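You operate a simulated robot arm through the tools that you are given. There is no shell and no other tool.

You run a simulated robot arm. Do the job below in one go: nothing can be reset, and whatever is moved stays where it is left.

JOB
Mop the puddle, then refill the water glass on the brown coaster.
Fine: about 120 ml from the teal jug; mop with the white cloth; both go back; the mug stays empty. Set down upright: water glass, teal jug.

Only the result counts: the job must be done as asked and must still hold three seconds after the hand-in. Knocking over, shifting, dropping, spilling or breaking anything else fails it. Flat cloth is picked up by pressing the open fingertips on it (5 to 10 N) and closing them slowly along it; thin cloth reads only 2 to 8 mm in the jaws.

ROBOT AND FRAMES
A 6-joint arm with a two-finger parallel gripper, fixed in place. Base frame: the origin is at the foot of the arm, x ahead of it, y to its left, z up; the work surface is at about z = 730. Units: mm, rad, N and s.
With the tool pointing down near the work surface it reaches from about 360 to 820 mm from the base axis. Its first joint turns from -2.897 to 2.897 rad. Payload 3.91 kg.
Tool frame: the origin (TCP) lies between the finger pads and is the grasp point; the fingertips stand 30 mm ahead of it; z points along the fingers, y is the line along which they close. The gripper opens to 110 mm. The fingers are 20 mm wide and 10 mm thick; the gripper's body (48 by 112 mm) begins 55 mm behind the TCP.
Orientation is that of the tool frame in the base frame, as a unit quaternion [w, x, y, z]. With the fingers straight down and closing along the base's y, the tool's x points along the base's -x, its y along +y and its z along -z.

CONTROLS
- The arm moves only by the tool nudge_tool. Its argument "moves" is a list of rows, each a list of 7 numbers: the shift along the tool's x, y, z in mm, then the turn, a rotation vector about the tool's x, y, z in rad, then the opening in per cent of the stroke, from 0 (shut) to 100 (fully open). In form: [[tx, ty, tz, wx, wy, wz, fingers], ...]. A call has 1 to 20 rows; each row is the pose to reach, as a shift and turn from the pose commanded when the call began, along the tool's axes at that moment. A row lasts 0.2 s, in which the tool goes at most 50 mm and 0.15 rad; a call with a longer step from one row to the next is refused whole, and so is a gripper value outside its range. A pose out of reach is approached as far as the arm can. The call stops where the force on the tool passes 40 N (or 10 N more than at its start, if that is more) or the arm is blocked; 0.2 s more then pass. Each finger travels about 45 mm/s and halts on what it meets, pressing with about 28 N; the grip force reading is that of the motor and also rises with nothing between the fingers. The clock runs only during rows and for 0.2 s after the last one: add rows that repeat a pose to give the fingers time. It gives the time, the measured TCP pose, the force on the tool (base axes), the opening and the grip force at its end, in the units of the frame above (readings bear some noise), with the torque about the TCP (base axes, N m) and any sound that the robot's microphone picked up.
- Cameras (640 x 400 px; columns grow to the right, rows downward): "scene" is fixed at [400.2, 647, 1321.5]; the picture's right is [-0.08, 1.00, 0.00], its down [0.97, 0.08, -0.22] and it looks along [-0.22, -0.02, -0.98] (base axes); focal length 214 px, centre (320, 200). "wrist" rides on the gripper at [77, 7, -115] in the tool frame; the picture's right is [-0.09, 1.00, 0.00], its down [-0.80, -0.07, -0.59] and it looks along [-0.59, -0.05, 0.80] (tool axes); focal length 270 px, centre (320, 200). There is no depth. A picture from a camera that has moved, and an enlarged one, comes with that camera's place and axes in the base frame and with its lens.
- capture(camera): a new picture of that camera. No time passes.
- move_column(by): slides the trunk up (or, below 0, down) by that many mm; the arm rides with it, the base frame stays. It gives what a move gives, with no picture.
- enlarge(camera, box): a new picture of the part [left, top, right, bottom] of that camera's present view, enlarged. No time passes.
- job_done(): hands the job in; it is judged then, once.

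Nothing tells you positions but the pictures and the camera data. Unless the task says otherwise, let go and move clear before handing in.

The tools are called after "Emit:" as a command line: name --pt "numbers of a row" for each row, then --argument value for the rest, lists and objects as JSON in quotes. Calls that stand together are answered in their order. nudge_tool: Moves the arm, as the interface text tells. Its arguments: {"type":"object","properties":{"moves":{"type":"array"}},"required":["moves"]} The other tools are called the same way: move_column (by) slides the trunk up or down; capture (camera) takes a picture; enlarge (camera, box) takes an enlarged picture of a part of a camera's view; job_done () hands the job in.

At the start:

```text
t: 0.0
tcp_pos: [403.3, 208.3, 1122.1]
orientation: [0.0, -0.001, 1.0, 0.0]
force: [0.7, -0.3, -0.8]
wrist_torque: [0.0, 0.03, -0.03]
width: 110.2
gripper_force: 0.2
trunk travel left (down, up): [-475.0, 135.0]
```

scene: 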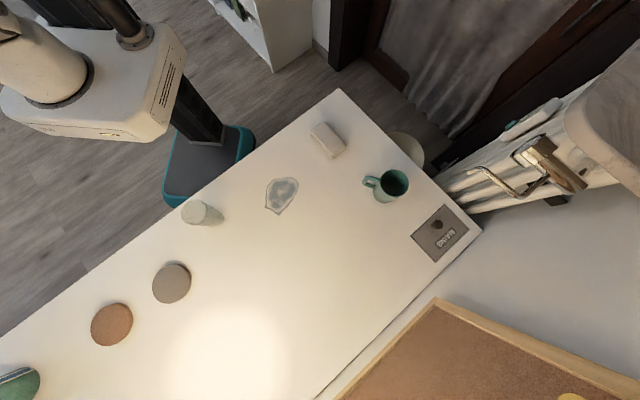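
wrist: 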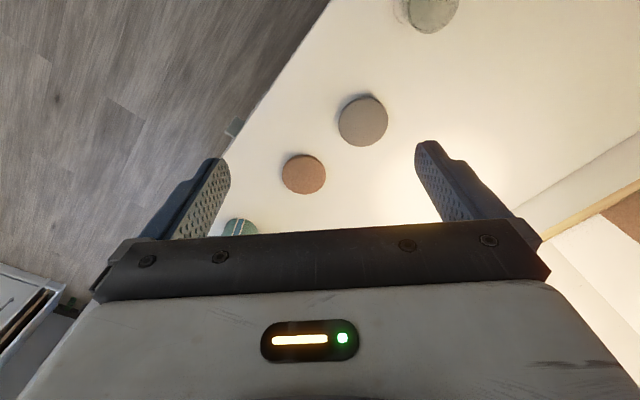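

I see a white table with a puddle, a whitish object (maybe the cloth), a teal mug/jug, a glass, two coasters and a green thing at the edge. I will look closer before moving.

Emit:
enlarge --camera "scene" --box '[240, 80, 500, 280]'

Emit:
enlarge --camera "scene" --box '[0, 180, 260, 400]'

Emit:
enlarge --camera "wrist" --box '[200, 0, 500, 240]'

```text
2.00 times, centred on (370, 180) of scene
camera zoom: at [400.2, 647.0, 1321.5], right [-0.08, 1.0, 0.0], down [0.97, 0.08, -0.22], along [-0.22, -0.02, -0.98], focal length 429 px, centre (220, 240)
```

zoom: 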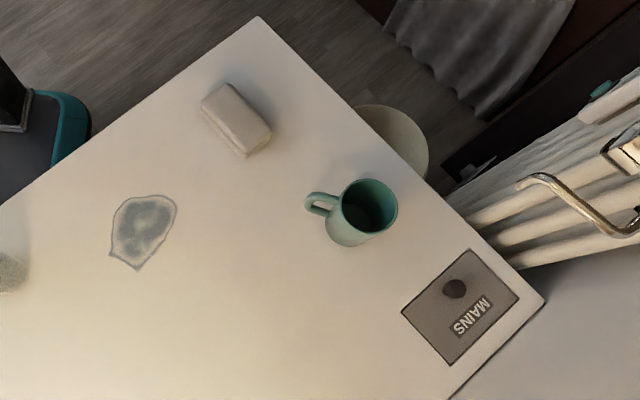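

```text
1.82 times, centred on (130, 290) of scene
camera zoom: at [400.2, 647.0, 1321.5], right [-0.08, 1.0, 0.0], down [0.97, 0.08, -0.22], along [-0.22, -0.02, -0.98], focal length 390 px, centre (666, 36)
```

zoom: 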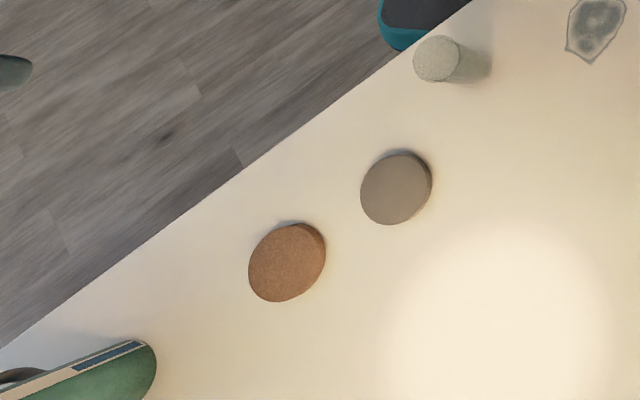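

```text
1.67 times, centred on (350, 120) of wrist
camera zoom: at [325.6, 215.2, 1235.7], right [0.09, 1.0, 0.0], down [0.8, -0.07, 0.59], along [0.59, -0.05, -0.8], focal length 450 px, centre (270, 333)
```

zoom: 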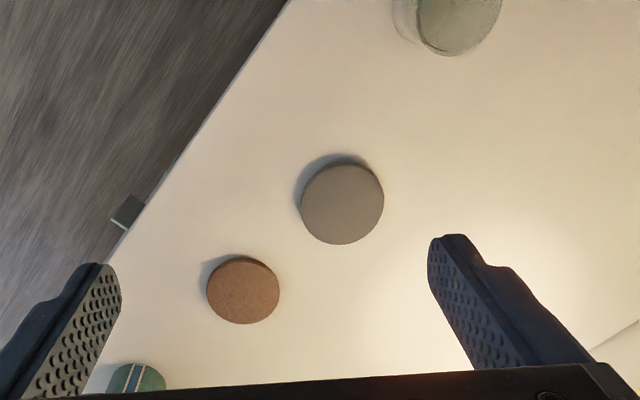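

I make out a brown coaster near (625,147), a grey coaster near (517,269), a glass near (328,303), a puddle near (259,526), a cloth near (83,644) and a teal vessel near (239,810). A green object sits near (770,-35) and I'll swing the wrist camera toward it to identify it.

Emit:
nudge_tool --pt "0 -40 0 0 0 0 100" --pt "0 -80 0 0 0 0 100" --pt "0 -120 0 0 0 0 100" --pt "0 -160 0 0 0 0 100" --pt "0 -200 0 0 0 0 100" --pt "0 -230 0 0 0 0 100" --pt "0 -230 0 0 0 0 100"

Emit:
capture --camera "wrist"

```text
t: 1.6
tcp_pos: [401.9, -21.7, 1123.3]
orientation: [0.0, -0.001, 1.0, 0.0]
force: [-0.2, -0.4, -0.9]
wrist_torque: [0.02, 0.0, -0.03]
width: 109.8
gripper_force: 0.0
trunk travel left (down, up): [-475.0, 135.0]
```

```text
taken
camera wrist: at [324.2, -15.6, 1237.4], right [0.09, 1.0, 0.0], down [0.8, -0.07, 0.59], along [0.59, -0.05, -0.8], focal length 270 px, centre (320, 200)
```

wrist: 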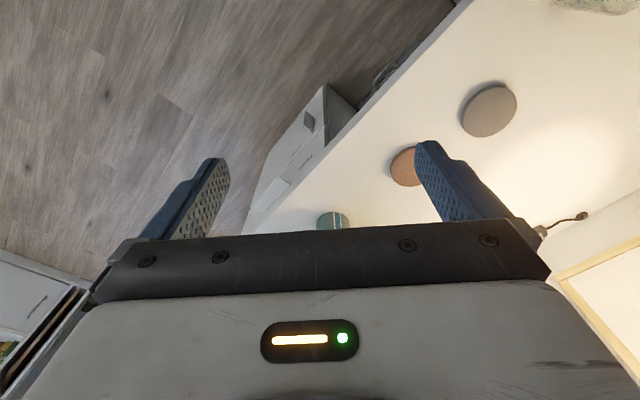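

The green object is hidden behind the gripper body at roughly (765,-25). I'll move ahead in x for a clearer look.

Emit:
nudge_tool --pt "-40 0 0 0 0 0 100" --pt "-80 0 0 0 0 0 100" --pt "-120 0 0 0 0 0 100" --pt "-160 0 0 0 0 0 100" --pt "-200 0 0 0 0 0 100" --pt "-200 0 0 0 0 0 100"

Emit:
capture --camera "wrist"

Emit:
capture --camera "scene"

```text
t: 3.0
tcp_pos: [604.2, -20.9, 1119.8]
orientation: [0.0, -0.001, 1.0, 0.0]
force: [0.0, -0.6, 0.0]
wrist_torque: [0.0, -0.02, 0.03]
width: 110.1
gripper_force: 0.0
trunk travel left (down, up): [-475.0, 135.0]
```

```text
taken
camera wrist: at [527.0, -13.8, 1234.1], right [0.09, 1.0, 0.0], down [0.8, -0.07, 0.59], along [0.59, -0.05, -0.8], focal length 270 px, centre (320, 200)
```

wrist: 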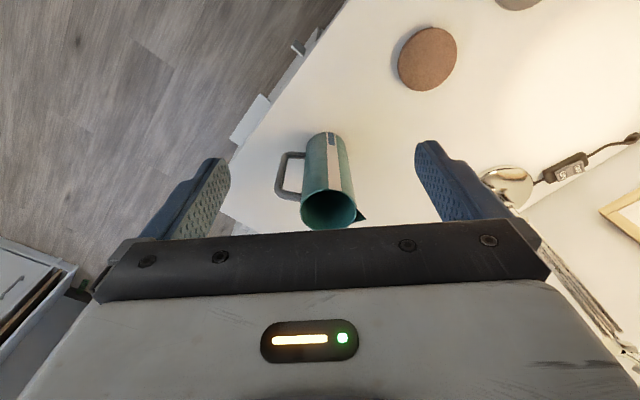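

```text
taken
```

scene: 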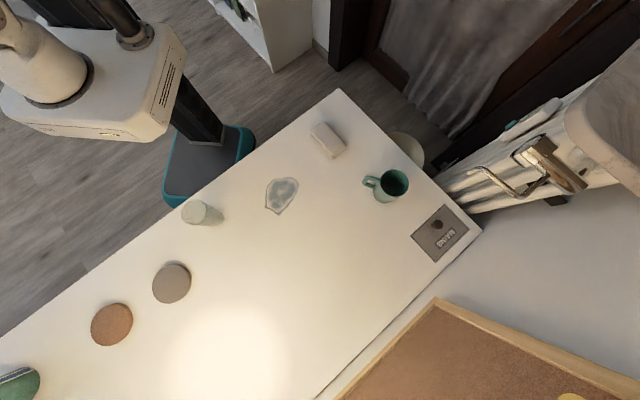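

The tall teal vessel near (752,-22) with handle, level window and spout is the jug; the short teal one near (239,810) is the mug, which I leave alone. I'll zoom in for measurements.

Emit:
enlarge --camera "wrist" --box '[240, 110, 400, 240]'

Emit:
enlarge --camera "scene" --box '[160, 170, 240, 240]'

Emit:
enlarge --camera "scene" --box '[250, 100, 370, 230]'

Emit:
enlarge --camera "scene" --box '[70, 250, 210, 360]'

```text
3.08 times, centred on (320, 175) of wrist
camera zoom: at [527.0, -13.8, 1234.1], right [0.09, 1.0, 0.0], down [0.8, -0.07, 0.59], along [0.59, -0.05, -0.8], focal length 832 px, centre (320, 277)
```

zoom: 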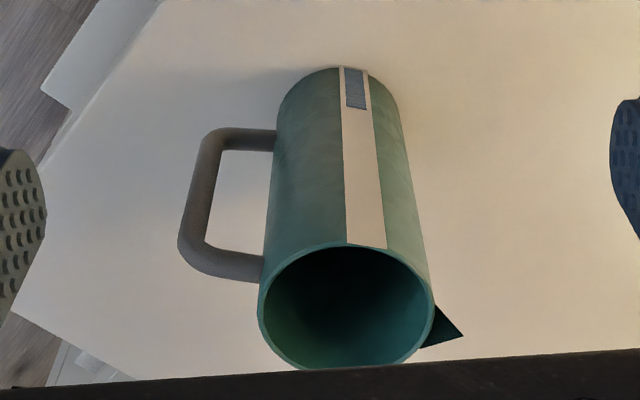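

```text
5.71 times, centred on (200, 205) of scene
camera zoom: at [400.2, 647.0, 1321.5], right [-0.08, 1.0, 0.0], down [0.97, 0.08, -0.22], along [-0.22, -0.02, -0.98], focal length 1226 px, centre (1006, 171)
```

zoom: 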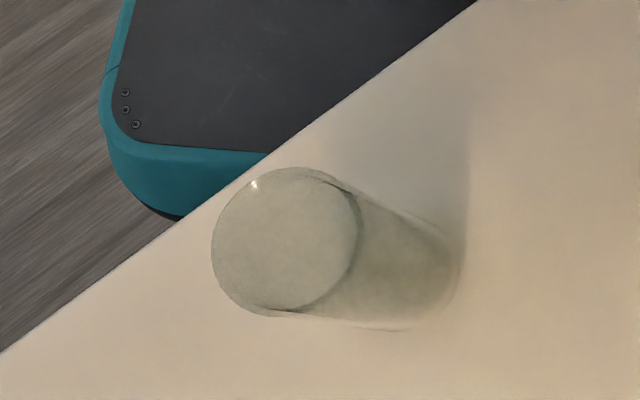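

```text
3.08 times, centred on (310, 165) of scene
camera zoom: at [400.2, 647.0, 1321.5], right [-0.08, 1.0, 0.0], down [0.97, 0.08, -0.22], along [-0.22, -0.02, -0.98], focal length 660 px, centre (351, 308)
```

zoom: 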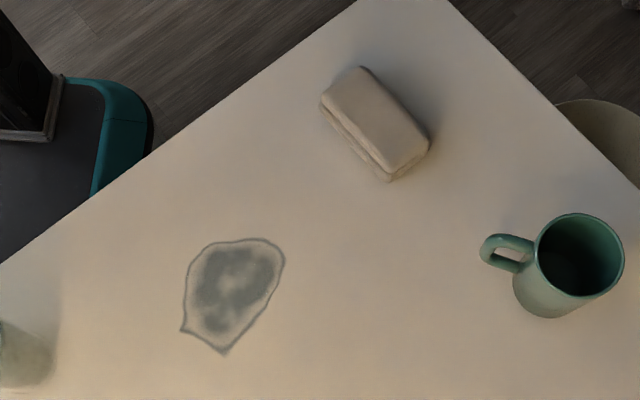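

```text
3.64 times, centred on (140, 305) of scene
camera zoom: at [400.2, 647.0, 1321.5], right [-0.08, 1.0, 0.0], down [0.97, 0.08, -0.22], along [-0.22, -0.02, -0.98], focal length 780 px, centre (974, -182)
```

zoom: 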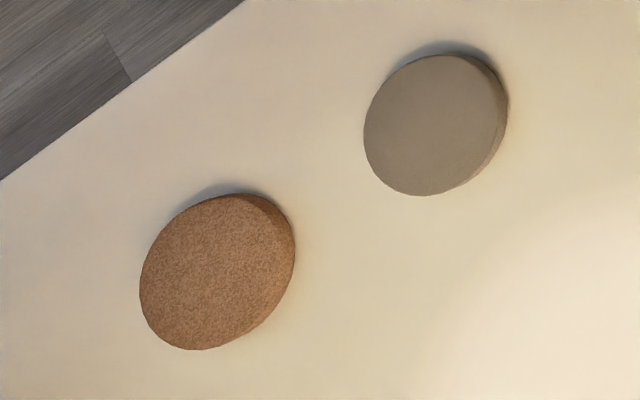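

The table also has only one glass, near (340,346), off the brown coaster, and it may be upside down. I'll bring the wrist camera over to check it closely.

Emit:
nudge_tool --pt "33 31 10 0 0 0 100" --pt "66 63 20 0 0 0 100" --pt "99 94 30 0 0 0 100" --pt "132 126 40 0 0 0 100" --pt "165 157 50 0 0 0 100" --pt "198 189 60 0 0 0 100" --pt "231 220 70 0 0 0 100" --pt "264 252 80 0 0 0 100" --pt "297 283 90 0 0 0 100" --pt "330 315 100 0 0 0 100" --pt "363 346 110 0 0 0 100" --pt "393 377 120 0 0 0 100" --pt "393 377 120 0 0 0 100"

Emit:
capture --camera "wrist"

```text
t: 5.8
tcp_pos: [210.0, 355.9, 999.5]
orientation: [0.0, 0.0, 1.0, 0.0]
force: [0.3, 0.7, 0.4]
wrist_torque: [0.01, 0.01, -0.02]
width: 109.6
gripper_force: 0.0
trunk travel left (down, up): [-475.0, 135.0]
```

```text
taken
camera wrist: at [131.8, 362.5, 1114.7], right [0.09, 1.0, 0.0], down [0.8, -0.07, 0.59], along [0.59, -0.05, -0.8], focal length 270 px, centre (320, 200)
```

wrist: 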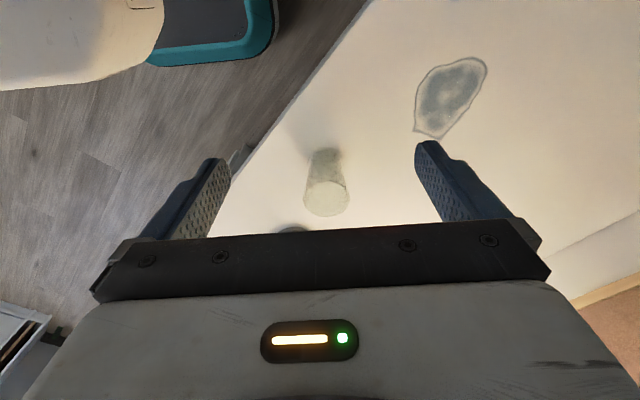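

Emit:
enlarge --camera "wrist" --box '[270, 130, 390, 225]'

Emit:
enlarge --camera "wrist" --box '[390, 30, 510, 150]'

```text
4.21 times, centred on (330, 178) of wrist
camera zoom: at [131.8, 362.5, 1114.7], right [0.09, 1.0, 0.0], down [0.8, -0.07, 0.59], along [0.59, -0.05, -0.8], focal length 1138 px, centre (278, 295)
```

zoom: 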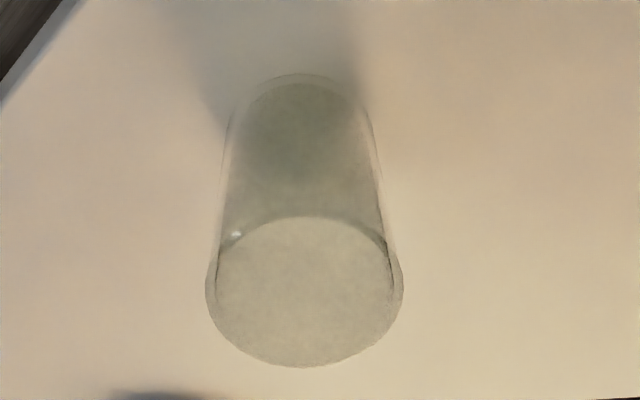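

```text
3.33 times, centred on (450, 90) of wrist
camera zoom: at [131.8, 362.5, 1114.7], right [0.09, 1.0, 0.0], down [0.8, -0.07, 0.59], along [0.59, -0.05, -0.8], focal length 901 px, centre (-113, 567)
```

zoom: 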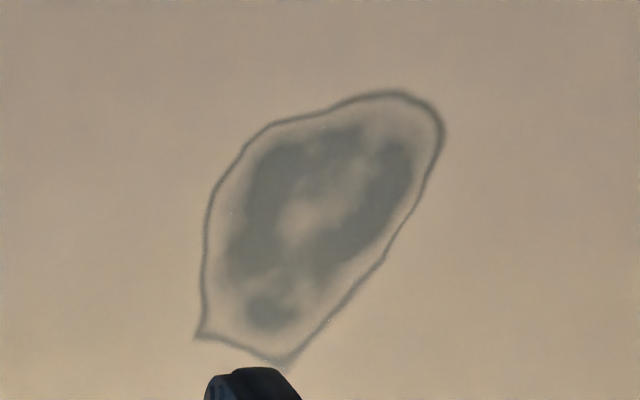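

The glass's top face looks closed, which hints it stands upside down, but I want a side view to be sure. I'll tilt the wrist camera and come lower.

Emit:
nudge_tool --pt "10 -5 30 0 -0.12 0 100" --pt "20 -8 60 0 -0.24 0 100" --pt "25 -10 90 0 -0.36 0 100" --pt "25 -11 120 0 -0.48 0 100" --pt "25 -11 145 0 -0.6 0 100" --pt "25 -11 145 0 -0.6 0 100"

Emit:
capture --camera "wrist"

```text
t: 7.2
tcp_pos: [184.4, 344.8, 856.6]
orientation: [0.296, -0.001, 0.955, 0.001]
force: [0.0, -0.4, 0.5]
wrist_torque: [-0.01, -0.01, -0.02]
width: 110.0
gripper_force: 0.0
trunk travel left (down, up): [-475.0, 135.0]
```

```text
taken
camera wrist: at [56.3, 352.0, 907.4], right [0.07, 1.0, 0.05], down [0.32, -0.07, 0.94], along [0.94, -0.05, -0.33], focal length 270 px, centre (320, 200)
```

wrist: 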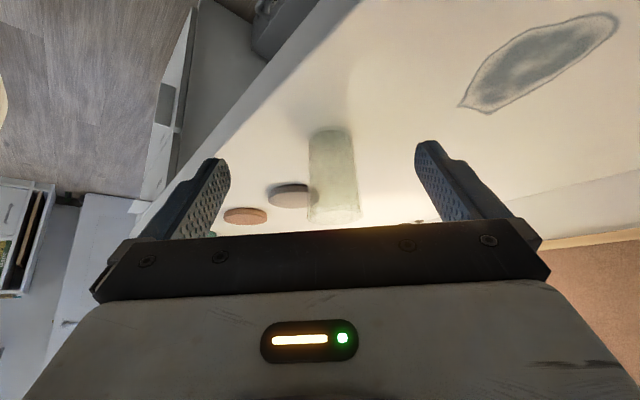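

Emit:
enlarge --camera "wrist" --box '[280, 115, 390, 230]'

```text
3.48 times, centred on (335, 172) of wrist
camera zoom: at [56.3, 352.0, 907.4], right [0.07, 1.0, 0.05], down [0.32, -0.07, 0.94], along [0.94, -0.05, -0.33], focal length 940 px, centre (268, 296)
```

zoom: 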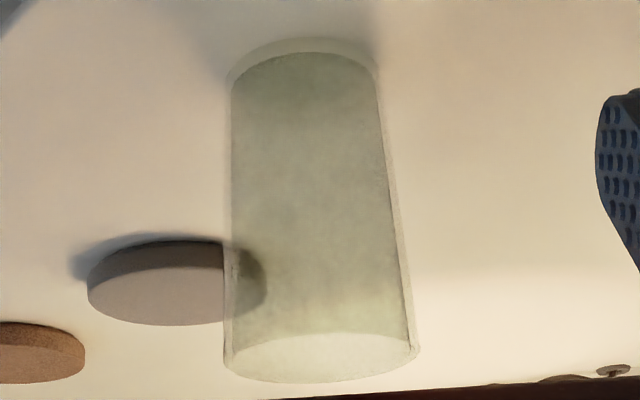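

The side view shows a thick clear bottom on the table and a wider mouth on top, so the glass is upright and empty, and must go to the brown coaster. Mopping comes first: I'll level the tool and look at the cloth.

Emit:
nudge_tool --pt "-12 0 -17 0 0.12 0 100" --pt "-23 0 -33 0 0.24 0 100" --pt "-34 0 -50 0 0.36 0 100" --pt "-45 0 -66 0 0.48 0 100" --pt "-56.5 0 -82.5 0 0.596 0 100" --pt "-56.5 0 -82.5 0 0.596 0 100"

Emit:
nudge_tool --pt "34 37 0 0 0 -0.12 100" --pt "68 74 0 0 0 -0.24 100" --pt "102 111 0 0 0 -0.36 100" --pt "136 148 0 0 0 -0.48 100" --pt "170 185 20 0 0 -0.6 100" --pt "205 222 40 0 0 -0.716 100" --pt "205 222 50 0 0 -0.716 100"

Emit:
capture --camera "wrist"

```text
t: 8.6
tcp_pos: [186.2, 345.0, 955.6]
orientation: [0.001, 0.0, 1.0, 0.0]
force: [-0.1, -0.3, -0.2]
wrist_torque: [0.0, -0.01, 0.01]
width: 109.7
gripper_force: 0.1
trunk travel left (down, up): [-475.0, 135.0]
```

```text
refused: row 1 steps farther than a row can; nothing moved
```

```text
taken
camera wrist: at [107.9, 352.2, 1070.2], right [0.09, 1.0, 0.0], down [0.8, -0.07, 0.6], along [0.59, -0.05, -0.8], focal length 270 px, centre (320, 200)
```

wrist: 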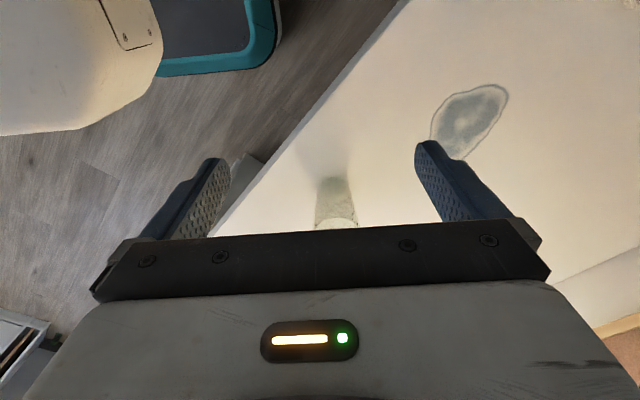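

The tool is level again near (186,345,956). I'll repeat the move toward the cloth with smaller steps.

Emit:
nudge_tool --pt "26 28 0 0 0 -0.09 100" --pt "52 56 0 0 0 -0.18 100" --pt "78 84 0 0 0 -0.27 100" --pt "104 112 0 0 0 -0.36 100" --pt "130 140 10 0 0 -0.45 100" --pt "156 168 20 0 0 -0.54 100" --pt "182 196 30 0 0 -0.63 100" --pt "205 222 40 0 0 -0.716 100" --pt "205 222 50 0 0 -0.716 100"

Emit:
capture --camera "wrist"

```text
t: 10.6
tcp_pos: [-19.4, 567.3, 906.4]
orientation: [0.002, -0.35, 0.937, 0.0]
force: [0.3, 0.3, -0.1]
wrist_torque: [0.03, 0.0, 0.0]
width: 109.8
gripper_force: 0.1
trunk travel left (down, up): [-475.0, 135.0]
```

```text
taken
camera wrist: at [-84.0, 522.1, 1020.5], right [-0.59, 0.81, 0.0], down [0.65, 0.47, 0.6], along [0.48, 0.35, -0.8], focal length 270 px, centre (320, 200)
```

wrist: 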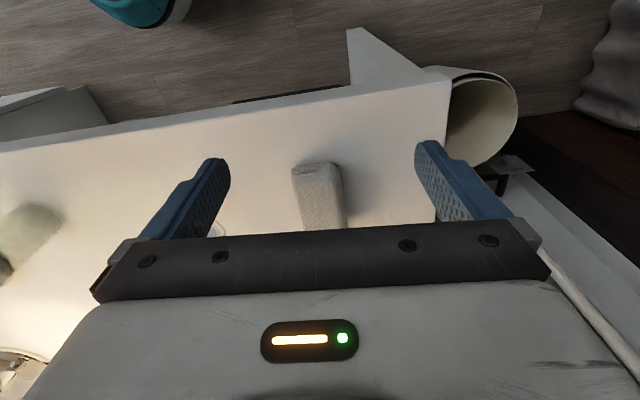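

Emit:
enlarge --camera "wrist" --box '[270, 140, 370, 232]'

Emit:
enlarge --camera "scene" --box '[295, 105, 360, 170]'

```text
4.35 times, centred on (320, 186) of wrist
camera zoom: at [-84.0, 522.1, 1020.5], right [-0.59, 0.81, 0.0], down [0.65, 0.47, 0.6], along [0.48, 0.35, -0.8], focal length 1175 px, centre (320, 261)
```

zoom: 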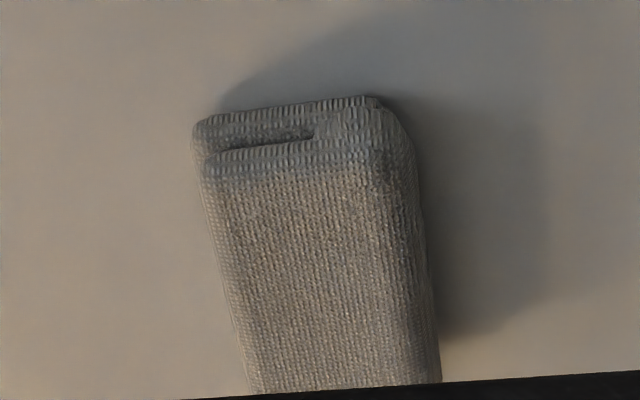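

```text
6.15 times, centred on (328, 138) of scene
camera zoom: at [400.2, 647.0, 1321.5], right [-0.08, 1.0, 0.0], down [0.97, 0.08, -0.22], along [-0.22, -0.02, -0.98], focal length 1320 px, centre (274, 585)
```

zoom: 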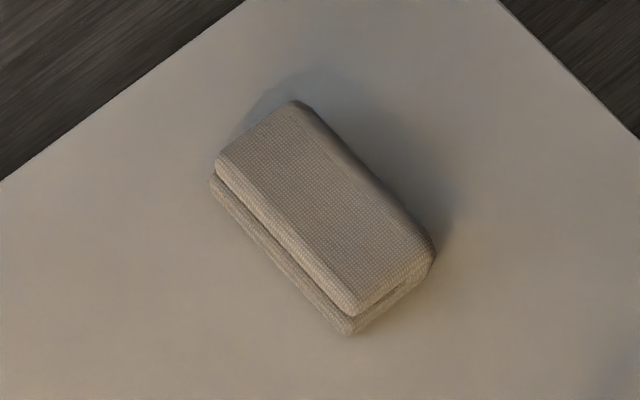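

The cloth is a folded pad about 102 × 57 mm and 25 mm high, centred at (86.6,643.6), long axis at about 45°. I'll hover above it with the jaws across its short side.

Emit:
nudge_tool --pt "-45 -4 0 0 0 -0.03 100" --pt "-90 -8 0 0 0 -0.06 100" --pt "-130 -12 0 0 0 -0.089 100" --pt "-130 -12 40 0 0 -0.089 100" --pt "-130 -12 70 0 0 -0.089 100" --pt "-130 -12 70 0 0 -0.089 100"

Emit:
capture --camera "wrist"

Emit:
capture --camera "scene"

```text
t: 12.0
tcp_pos: [87.9, 643.9, 833.8]
orientation: [0.002, -0.392, 0.92, -0.001]
force: [0.5, 0.3, -0.1]
wrist_torque: [-0.02, 0.0, -0.01]
width: 110.2
gripper_force: 0.1
trunk travel left (down, up): [-475.0, 135.0]
```

```text
taken
camera wrist: at [27.8, 592.7, 948.5], right [-0.66, 0.75, 0.0], down [0.6, 0.53, 0.6], along [0.45, 0.39, -0.8], focal length 270 px, centre (320, 200)
```

wrist: 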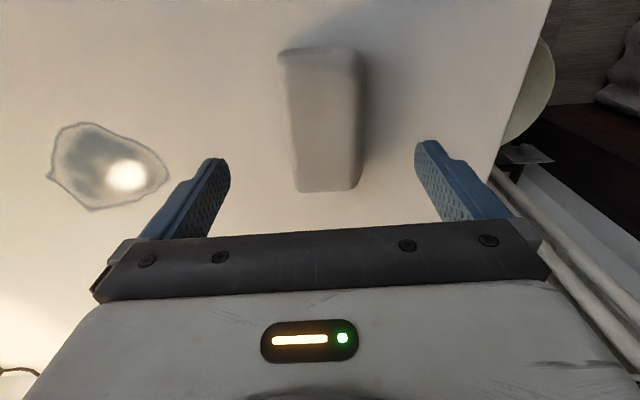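

```text
taken
```

scene: 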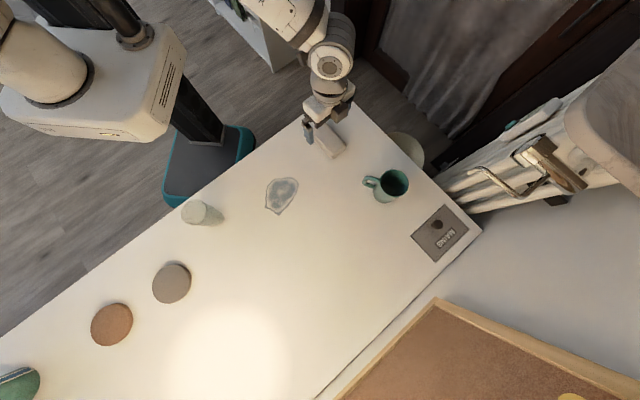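

The pad is centred between the fingers. I'll descend until the tips are about 8 mm above the table and close slowly.

Emit:
nudge_tool --pt "0 0 30 0 0 0 100" --pt "0 0 55 0 0 0 100" --pt "0 0 66 0 0 0 100" --pt "0 0 66 0 0 0 85" --pt "0 0 66 0 0 0 70" --pt "0 0 66 0 0 0 58" --pt "0 0 66 0 0 0 48" --pt "0 0 66 0 0 0 38" --pt "0 0 66 0 0 0 28" --pt "0 0 66 0 0 0 20" --pt "0 0 66 0 0 0 10" --pt "0 0 66 0 0 0 10" --pt "0 0 66 0 0 0 10"

Emit:
capture --camera "wrist"

```text
t: 14.8
tcp_pos: [86.7, 641.1, 768.3]
orientation: [0.002, -0.392, 0.92, -0.001]
force: [1.0, 0.3, 0.3]
wrist_torque: [0.02, 0.04, -0.01]
width: 61.2
gripper_force: 27.6
trunk travel left (down, up): [-475.0, 135.0]
```

```text
taken
camera wrist: at [27.5, 590.5, 882.6], right [-0.66, 0.75, 0.0], down [0.6, 0.53, 0.6], along [0.45, 0.39, -0.8], focal length 270 px, centre (320, 200)
```

wrist: 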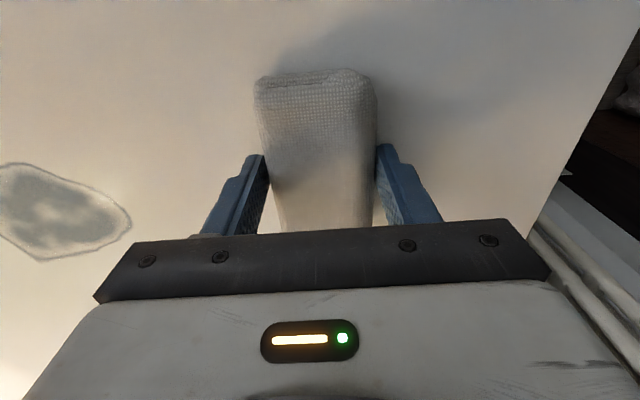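

The cloth is held (61 mm, 28 N); its home pose is TCP (86.7,641.1,768.3). I'll lift it and carry it beside the puddle.

Emit:
nudge_tool --pt "0 0 -15 0 0 0 10" --pt "0 0 -35 0 0 0 10" --pt "-15 -40 -40 0 0 0 10" --pt "-30 -75 -40 0 0 0 10" --pt "-30 -92 -40 0 0 0 10" --pt "-30 -92 -25 0 0 0 10" --pt "-30 -92 -25 0 0 0 10"

Emit:
capture --camera "wrist"

Emit:
capture --camera "scene"

```text
t: 16.4
tcp_pos: [176.2, 599.1, 795.2]
orientation: [0.002, -0.392, 0.92, -0.002]
force: [-0.9, -0.3, -0.4]
wrist_torque: [-0.02, -0.01, -0.03]
width: 60.8
gripper_force: 27.6
trunk travel left (down, up): [-475.0, 135.0]
```

```text
taken
camera wrist: at [116.2, 548.8, 909.4], right [-0.66, 0.75, 0.0], down [0.6, 0.53, 0.6], along [0.45, 0.39, -0.8], focal length 270 px, centre (320, 200)
```

wrist: 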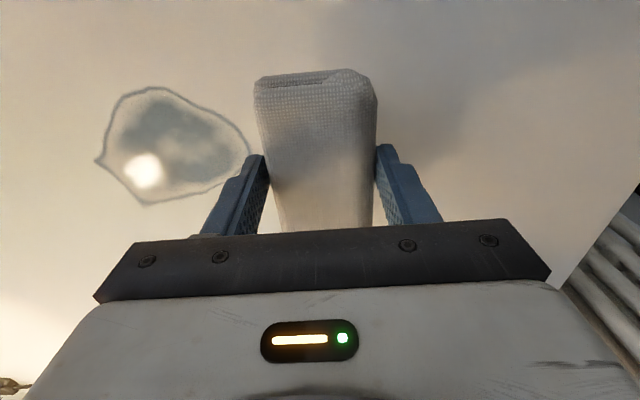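

```text
taken
```

scene: 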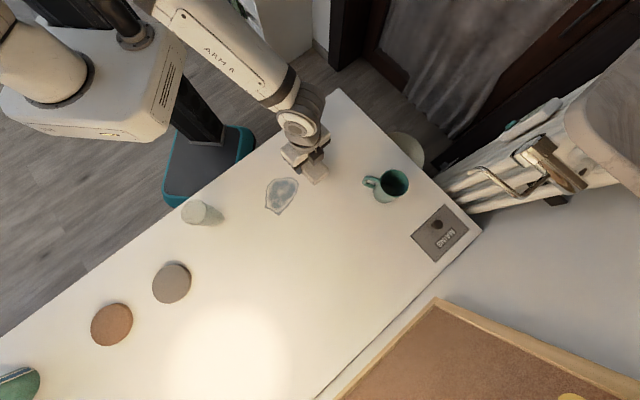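

The cloth is just beside the puddle. I'll lower it lightly onto the table and sweep across the puddle.

Emit:
nudge_tool --pt "0 0 15 0 0 0 10" --pt "0 0 24 0 0 0 10" --pt "0 0 27 0 0 0 10" --pt "0 0 28.5 0 0 0 10" --pt "0 0 28.5 0 0 0 10"

```text
t: 17.6
tcp_pos: [175.5, 601.3, 767.9]
orientation: [0.003, -0.392, 0.92, 0.0]
force: [2.8, 0.1, 12.3]
wrist_torque: [-0.33, 0.11, 0.05]
width: 61.3
gripper_force: 28.4
trunk travel left (down, up): [-475.0, 135.0]
```

The cloth is in contact at about 12 N. Now I sweep across the puddle.

Emit:
nudge_tool --pt "0 -15 -0.3 0 0 0 10" --pt "0 -30 -0.3 0 0 0 10" --pt "0 -45 -0.3 0 0 0 10" --pt "0 -60 -0.3 0 0 0 10" --pt "0 -75 -0.3 0 0 0 10" --pt "0 -90 -0.3 0 0 0 10" --pt "0 -105 -0.3 0 0 0 10" --pt "0 -120 -0.3 0 0 0 10" --pt "0 -135 -0.3 0 0 0 10" --pt "0 -150 -0.3 0 0 0 10" --pt "0 -165 -0.3 0 0 0 10" --pt "0 -180 -0.3 0 0 0 10" --pt "0 -192 -0.3 0 0 0 10" --pt "0 -192 -0.3 0 0 0 10"

Emit:
capture --camera "scene"

Emit:
capture --camera "wrist"

```text
t: 20.6
tcp_pos: [311.4, 467.6, 767.8]
orientation: [0.002, -0.392, 0.92, -0.001]
force: [-6.6, 7.0, 24.1]
wrist_torque: [0.47, 0.33, 0.08]
width: 61.3
gripper_force: 27.7
trunk travel left (down, up): [-475.0, 135.0]
```

```text
taken
```

scene: 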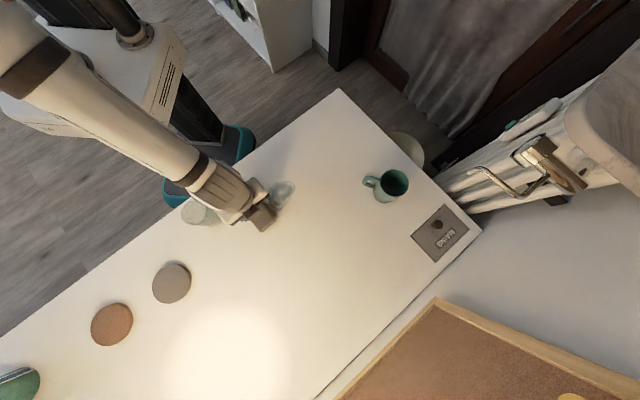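

```text
taken
camera wrist: at [251.7, 416.4, 882.1], right [-0.66, 0.75, 0.0], down [0.6, 0.53, 0.6], along [0.45, 0.39, -0.8], focal length 270 px, centre (320, 200)
```

wrist: 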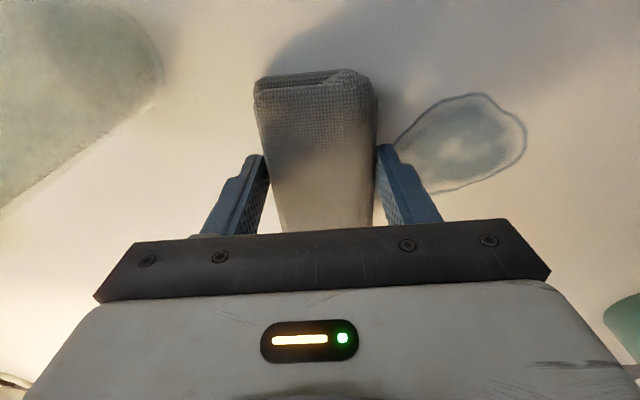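

The puddle has become paler after one pass, so it's absorbing. I'll make more passes with slight sideways offsets and a little less pressure.

Emit:
nudge_tool --pt "6 12 -0.8 0 0 0 10" --pt "12 27 -0.8 0 0 0 10" --pt "18 42 -0.8 0 0 0 10" --pt "18 57 -0.8 0 0 0 10" --pt "18 72 -0.8 0 0 0 10" --pt "18 87 -0.8 0 0 0 10" --pt "18 102 -0.8 0 0 0 10" --pt "18 117 -0.8 0 0 0 10" --pt "18 132 -0.8 0 0 0 10" --pt "18 147 -0.8 0 0 0 10" --pt "18 162 -0.8 0 0 0 10" --pt "10 170 -0.8 0 0 0 10" --pt "-5 170 -0.8 0 0 0 10" --pt "-18 170 -0.8 0 0 0 10" --pt "-18 160 -0.8 0 0 0 10"

Emit:
nudge_tool --pt "0 -15 -0.2 0 0 0 10" --pt "0 -30 -0.2 0 0 0 10" --pt "0 -45 -0.2 0 0 0 10" --pt "0 -60 -0.2 0 0 0 10" --pt "0 -75 -0.2 0 0 0 10" --pt "0 -90 -0.2 0 0 0 10" --pt "0 -105 -0.2 0 0 0 10" --pt "0 -120 -0.2 0 0 0 10" --pt "0 -135 -0.2 0 0 0 10" --pt "0 -150 -0.2 0 0 0 10" --pt "0 -150 -0.2 0 0 0 10"

Emit:
capture --camera "wrist"

```text
t: 23.8
tcp_pos: [210.2, 590.2, 768.5]
orientation: [0.002, -0.391, 0.92, -0.001]
force: [0.9, -0.9, 2.8]
wrist_torque: [0.12, -0.06, -0.06]
width: 61.0
gripper_force: 27.3
trunk travel left (down, up): [-475.0, 135.0]
```

```text
t: 26.2
tcp_pos: [314.9, 486.9, 768.2]
orientation: [0.002, -0.392, 0.92, -0.001]
force: [0.5, 3.1, 10.4]
wrist_torque: [0.14, 0.22, -0.07]
width: 61.0
gripper_force: 28.0
trunk travel left (down, up): [-475.0, 135.0]
```

```text
taken
camera wrist: at [255.7, 435.2, 882.3], right [-0.66, 0.75, 0.0], down [0.6, 0.53, 0.6], along [0.45, 0.39, -0.8], focal length 270 px, centre (320, 200)
```

wrist: 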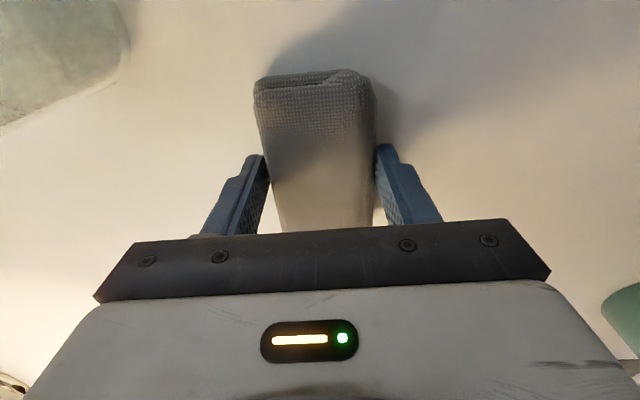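

The puddle appears gone outside the cloth. One more pass to be thorough, then I'll lift and check.

Emit:
nudge_tool --pt "0 -12 0 0 0 0 10" --pt "15 -12 0 0 0 0 10" --pt "25 0 0 0 0 0 10" --pt "25 18 0 0 0 0 10" --pt "20 36 0 0 0 0 10" --pt "20 54 0 0 0 0 10" --pt "20 72 0 0 0 0 10" --pt "20 90 0 0 0 0 10" --pt "20 108 0 0 0 0 10" --pt "20 126 0 0 0 0 10" --pt "20 144 0 0 0 0 10" --pt "20 162 0 0 0 0 10" --pt "20 175 0 0 0 0 10" --pt "20 180 -15 0 0 0 10" --pt "20 185 -40 0 0 0 10" --pt "20 185 -40 0 0 0 10"

Emit:
capture --camera "wrist"

Emit:
enlarge --camera "scene" --box '[180, 100, 430, 260]'

```text
t: 29.6
tcp_pos: [170.5, 600.2, 806.3]
orientation: [0.001, -0.392, 0.92, -0.001]
force: [-0.5, -0.1, 0.1]
wrist_torque: [0.0, -0.04, 0.01]
width: 60.8
gripper_force: 28.1
trunk travel left (down, up): [-475.0, 135.0]
```

```text
taken
camera wrist: at [110.2, 549.3, 921.1], right [-0.66, 0.75, 0.0], down [0.6, 0.53, 0.6], along [0.45, 0.39, -0.8], focal length 270 px, centre (320, 200)
```

wrist: 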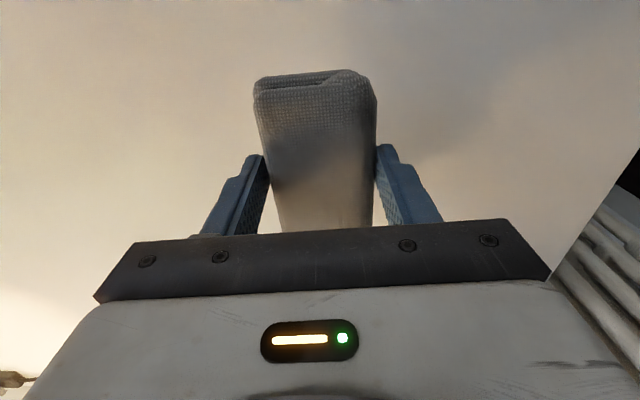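

```text
2.50 times, centred on (305, 180) of scene
camera zoom: at [400.2, 647.0, 1321.5], right [-0.08, 1.0, 0.0], down [0.97, 0.08, -0.22], along [-0.22, -0.02, -0.98], focal length 536 px, centre (358, 250)
```

zoom: 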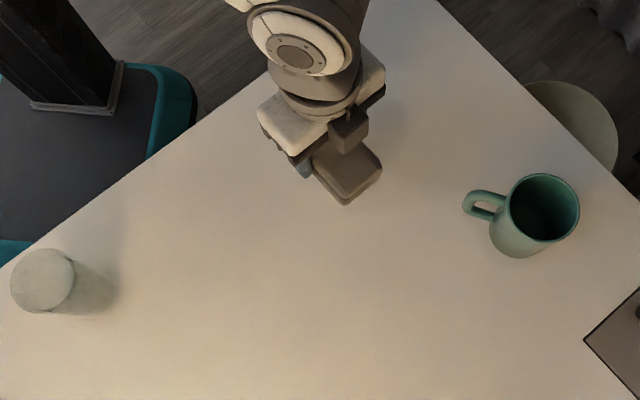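

The puddle is fully mopped. Now I return the cloth to its original spot and release it.

Emit:
nudge_tool --pt "10 35 0 0 0 0 10" --pt "20 70 0 0 0 0 10" --pt "28 89 0 0 0 0 10" --pt "28 89 20 0 0 0 10" --pt "28 89 32 0 0 0 10" --pt "28 89 37.3 0 0 0 10" --pt "28 89 37.5 0 0 0 10"

```text
t: 31.2
tcp_pos: [85.9, 642.4, 769.6]
orientation: [0.003, -0.392, 0.92, 0.0]
force: [0.8, -0.4, -0.3]
wrist_torque: [0.04, -0.02, 0.02]
width: 61.1
gripper_force: 28.5
trunk travel left (down, up): [-475.0, 135.0]
```

The cloth hovers about a millimetre above its home spot. I'll touch it down, open, and rise.

Emit:
nudge_tool --pt "0 0 1 0 0 0 10" --pt "0 0 1 0 0 0 10" --pt "0 0 1 0 0 0 55" --pt "0 0 1 0 0 0 65" --pt "0 0 1 0 0 0 80" --pt "0 0 1 0 0 0 100" --pt "0 0 1 0 0 0 100" --pt "0 0 0 0 0 0 100" --pt "0 0 -30 0 0 0 100" --pt "0 0 -75 0 0 0 100" --pt "0 0 -120 0 0 0 100" --pt "0 0 -120 0 0 0 100"

Emit:
capture --camera "wrist"

Emit:
capture --camera "scene"

```text
t: 33.8
tcp_pos: [85.2, 642.3, 893.8]
orientation: [0.002, -0.393, 0.92, -0.001]
force: [0.6, 0.0, -0.2]
wrist_torque: [0.02, -0.01, -0.04]
width: 109.9
gripper_force: 0.1
trunk travel left (down, up): [-475.0, 135.0]
```

```text
taken
camera wrist: at [26.4, 591.7, 1008.2], right [-0.66, 0.75, 0.0], down [0.6, 0.53, 0.6], along [0.45, 0.39, -0.8], focal length 270 px, centre (320, 200)
```

wrist: 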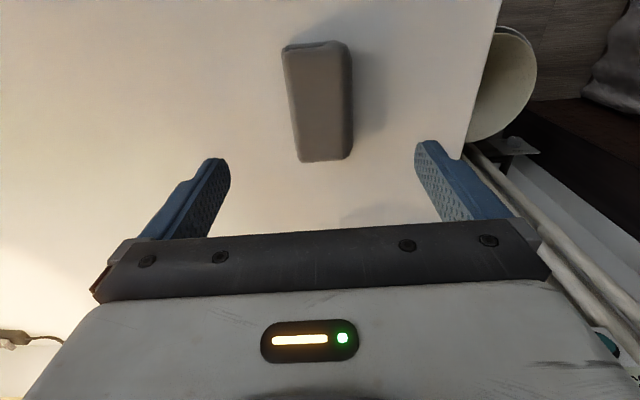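

```text
taken
```

scene: 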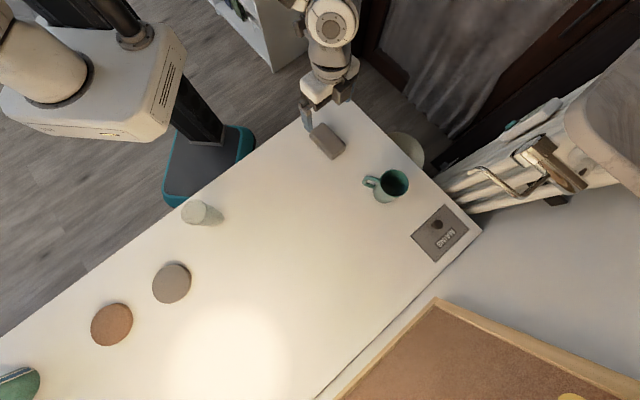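

The cloth is back on its spot and now looks damp. Next is the glass at about (339.5,352.5), top near z 830; I'll go above it with the jaws open.

Emit:
nudge_tool --pt "4 -42 -10 0 0 0 100" --pt "8 -85 -20 0 0 0 100" --pt "12 -128 -20 0 0 0 100" --pt "16 -171 -20 0 0 0 100" --pt "20 -214 -20 0 0 0 100" --pt "24 -257 -20 0 0 0 100" --pt "28 -300 -20 0 0 0 100" --pt "32 -343 -15 0 0 0 100" --pt "32.8 -384 -10 0 0 0 100" --pt "32.8 -384 -10 0 0 0 100"

Emit:
capture --camera "wrist"

Emit:
enlarge --camera "scene" --box '[120, 150, 280, 260]'

```text
t: 36.0
tcp_pos: [338.7, 351.5, 903.5]
orientation: [0.002, -0.393, 0.919, -0.001]
force: [0.0, 0.3, 0.2]
wrist_torque: [-0.01, 0.01, 0.0]
width: 110.1
gripper_force: 0.0
trunk travel left (down, up): [-475.0, 135.0]
```

```text
taken
camera wrist: at [279.1, 300.8, 1017.4], right [-0.66, 0.75, 0.0], down [0.6, 0.53, 0.6], along [0.45, 0.39, -0.8], focal length 270 px, centre (320, 200)
```

wrist: 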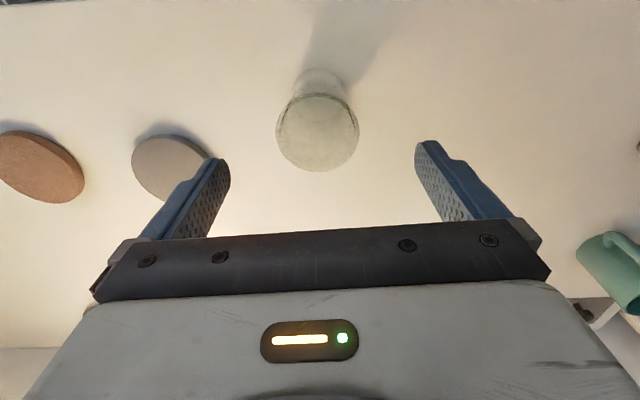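

```text
3.64 times, centred on (200, 205) of scene
camera zoom: at [400.2, 647.0, 1321.5], right [-0.08, 1.0, 0.0], down [0.97, 0.08, -0.22], along [-0.22, -0.02, -0.98], focal length 780 px, centre (756, 182)
```

zoom: 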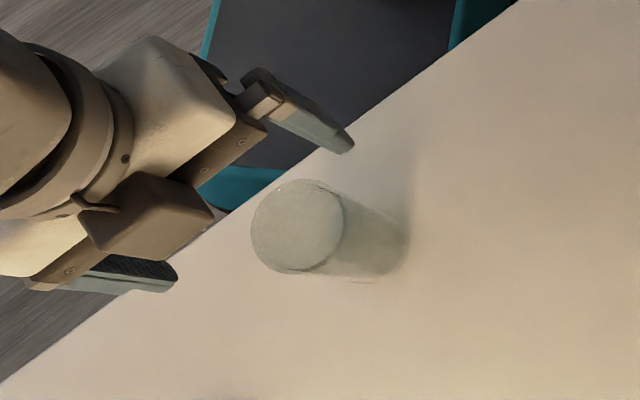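

The glass is centred under the tool. I'll descend to z≈797 and close gently on it.

Emit:
nudge_tool --pt "0 0 35 0 0 0 100" --pt "0 0 70 0 0 0 100" --pt "0 0 95 0 0 0 100" --pt "0 0 106 0 0 0 100" --pt "0 0 106 0 0 0 85" --pt "0 0 106 0 0 0 70" --pt "0 0 106 0 0 0 62" --pt "0 0 106 0 0 0 56" --pt "0 0 106 0 0 0 52" --pt "0 0 106 0 0 0 48" --pt "0 0 106 0 0 0 44" --pt "0 0 106 0 0 0 40" --pt "0 0 106 0 0 0 40"

Emit:
capture --camera "wrist"

```text
t: 38.8
tcp_pos: [339.2, 353.3, 796.0]
orientation: [0.002, -0.393, 0.92, -0.002]
force: [1.0, -0.6, 0.2]
wrist_torque: [0.02, 0.03, -0.02]
width: 60.7
gripper_force: 28.1
trunk travel left (down, up): [-475.0, 135.0]
```

```text
taken
camera wrist: at [280.5, 302.5, 910.4], right [-0.66, 0.75, 0.0], down [0.6, 0.53, 0.6], along [0.45, 0.39, -0.8], focal length 270 px, centre (320, 200)
```

wrist: 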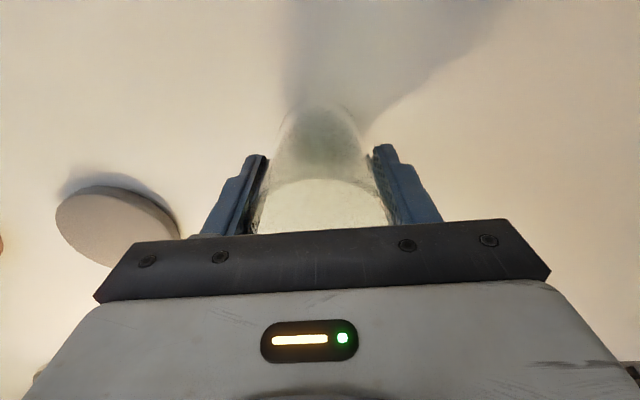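

The glass is gripped (60.7 mm). I'll lift it and carry it toward the brown coaster, stopping short to locate the coaster accurately.

Emit:
nudge_tool --pt "0 0 -15 0 0 0 40" --pt "0 0 -50 0 0 0 40" --pt "0 -30 -80 0 0 0 40" --pt "-10 -65 -100 0 0 0 40" --pt "-20 -105 -100 0 0 0 40" --pt "-30 -145 -100 0 0 0 40" --pt "-40 -185 -100 0 0 0 40" --pt "-50 -225 -100 0 0 0 40" --pt "-50 -225 -100 0 0 0 40" --pt "-50 -225 -100 0 0 0 40"

Emit:
capture --camera "wrist"

Emit:
capture --camera "scene"

```text
t: 41.0
tcp_pos: [537.9, 233.6, 895.5]
orientation: [0.002, -0.392, 0.92, 0.0]
force: [0.3, 0.0, -2.1]
wrist_torque: [-0.05, 0.0, -0.01]
width: 61.1
gripper_force: 28.6
trunk travel left (down, up): [-475.0, 135.0]
```

```text
taken
camera wrist: at [478.3, 183.7, 1009.7], right [-0.66, 0.75, 0.0], down [0.6, 0.53, 0.6], along [0.45, 0.39, -0.8], focal length 270 px, centre (320, 200)
```

wrist: 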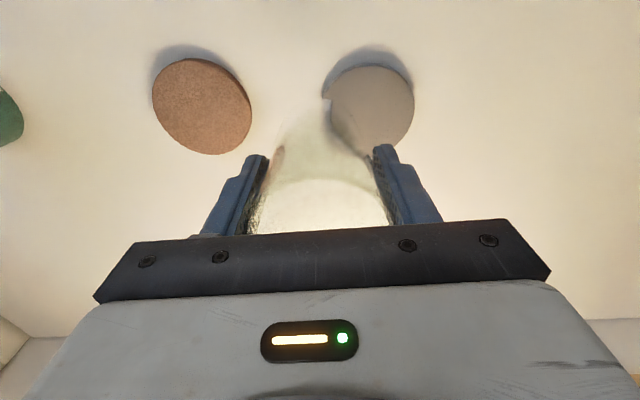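

```text
taken
```

scene: 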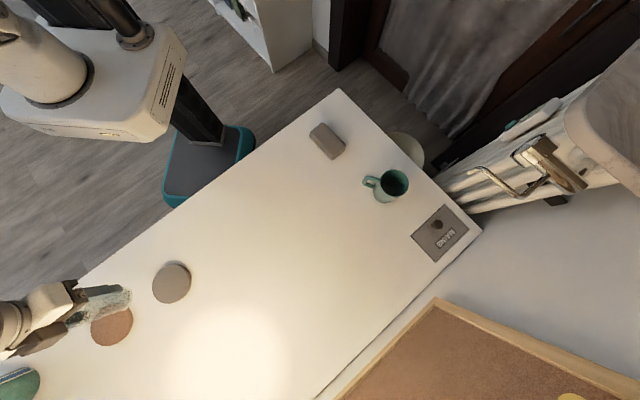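

The brown coaster's centre is about 117 mm to the tool's −y, near (619.6,150). I'll move over it and come down to just above it.

Emit:
nudge_tool --pt "1 -40 0 0 0 0 40" --pt "2 -80 0 0 0 0 40" --pt "3.5 -117 0 0 0 0 40" --pt "3.5 -117 35 0 0 0 40" --pt "3.5 -117 60 0 0 0 40" --pt "3.5 -117 77 0 0 0 40" --pt "3.5 -117 77 0 0 0 40"

Emit:
capture --camera "wrist"

Emit:
enlarge --camera "scene" --box '[40, 240, 200, 360]'

```text
t: 42.6
tcp_pos: [619.5, 150.4, 819.8]
orientation: [0.001, -0.392, 0.92, -0.001]
force: [-0.2, 0.4, -1.7]
wrist_torque: [0.0, -0.02, -0.03]
width: 61.2
gripper_force: 28.0
trunk travel left (down, up): [-475.0, 135.0]
```

```text
taken
camera wrist: at [560.3, 99.6, 933.0], right [-0.66, 0.75, 0.0], down [0.6, 0.53, 0.6], along [0.45, 0.39, -0.8], focal length 270 px, centre (320, 200)
```

wrist: 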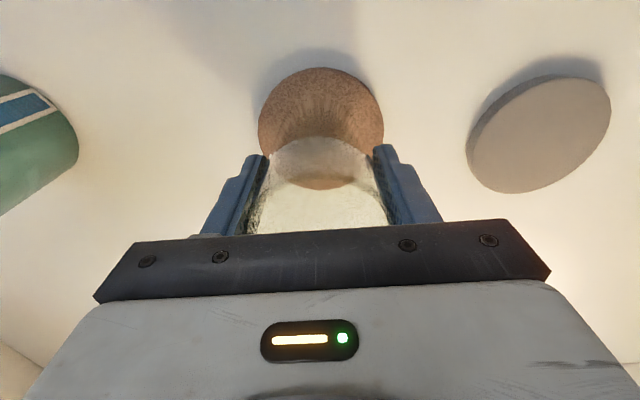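

```text
3.33 times, centred on (120, 300) of scene
camera zoom: at [400.2, 647.0, 1321.5], right [-0.08, 1.0, 0.0], down [0.97, 0.08, -0.22], along [-0.22, -0.02, -0.98], focal length 715 px, centre (987, -133)
```

zoom: 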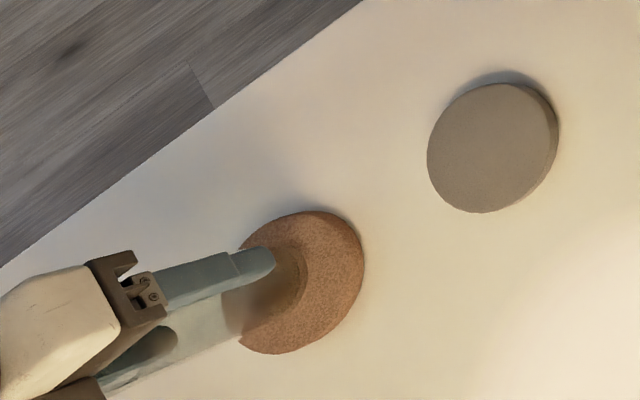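

The glass is centred over the brown coaster, about 14 mm above it. I'll lower it in small steps until it takes weight.

Emit:
nudge_tool --pt "0 0 5 0 0 0 40" --pt "0 0 9 0 0 0 40" --pt "0 0 11 0 0 0 40" --pt "0 0 11 0 0 0 40"

```text
t: 43.6
tcp_pos: [620.1, 150.2, 811.0]
orientation: [0.004, -0.392, 0.92, -0.001]
force: [2.2, 0.2, 19.2]
wrist_torque: [0.06, -0.04, 0.09]
width: 61.1
gripper_force: 28.6
trunk travel left (down, up): [-475.0, 135.0]
```

The glass has landed on the coaster (about 19 N). I'll ease off slightly, open and rise clear.

Emit:
nudge_tool --pt "0 0 -1 0 0 0 40" --pt "0 0 -1.2 0 0 0 40" --pt "0 0 -1.2 0 0 0 56" --pt "0 0 -1.2 0 0 0 62" --pt "0 0 -1.2 0 0 0 70" --pt "0 0 -1.2 0 0 0 85" --pt "0 0 -1.2 0 0 0 100" --pt "0 0 -1.2 0 0 0 100" --pt "0 0 -25 0 0 0 100" --pt "0 0 -65 0 0 0 100" --pt "0 0 -110 0 0 0 100" --pt "0 0 -150 0 0 0 100" --pt "0 0 -150 0 0 0 100"

Emit:
capture --camera "wrist"

Emit:
enlarge --camera "scene" --box '[40, 240, 200, 360]'

```text
t: 46.4
tcp_pos: [619.3, 149.4, 957.3]
orientation: [0.002, -0.392, 0.92, -0.002]
force: [-0.2, -0.2, -0.4]
wrist_torque: [0.01, 0.01, 0.0]
width: 110.1
gripper_force: 0.1
trunk travel left (down, up): [-475.0, 135.0]
```

```text
taken
camera wrist: at [561.0, 98.9, 1071.6], right [-0.66, 0.75, 0.0], down [0.6, 0.53, 0.6], along [0.45, 0.39, -0.8], focal length 270 px, centre (320, 200)
```

wrist: 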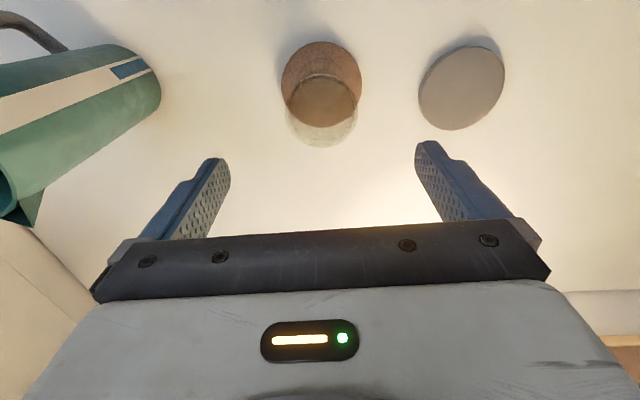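

```text
3.33 times, centred on (120, 300) of scene
camera zoom: at [400.2, 647.0, 1321.5], right [-0.08, 1.0, 0.0], down [0.97, 0.08, -0.22], along [-0.22, -0.02, -0.98], focal length 715 px, centre (987, -133)
```

zoom: 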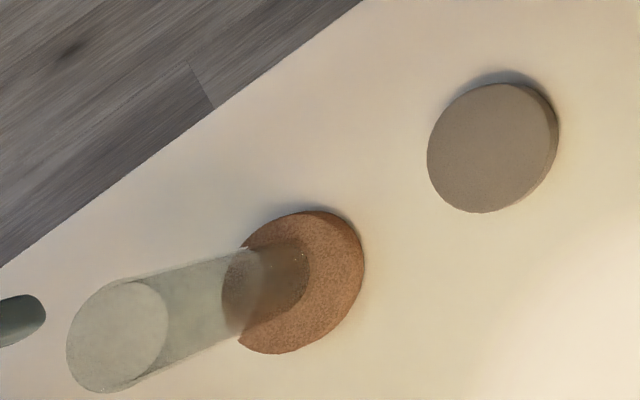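

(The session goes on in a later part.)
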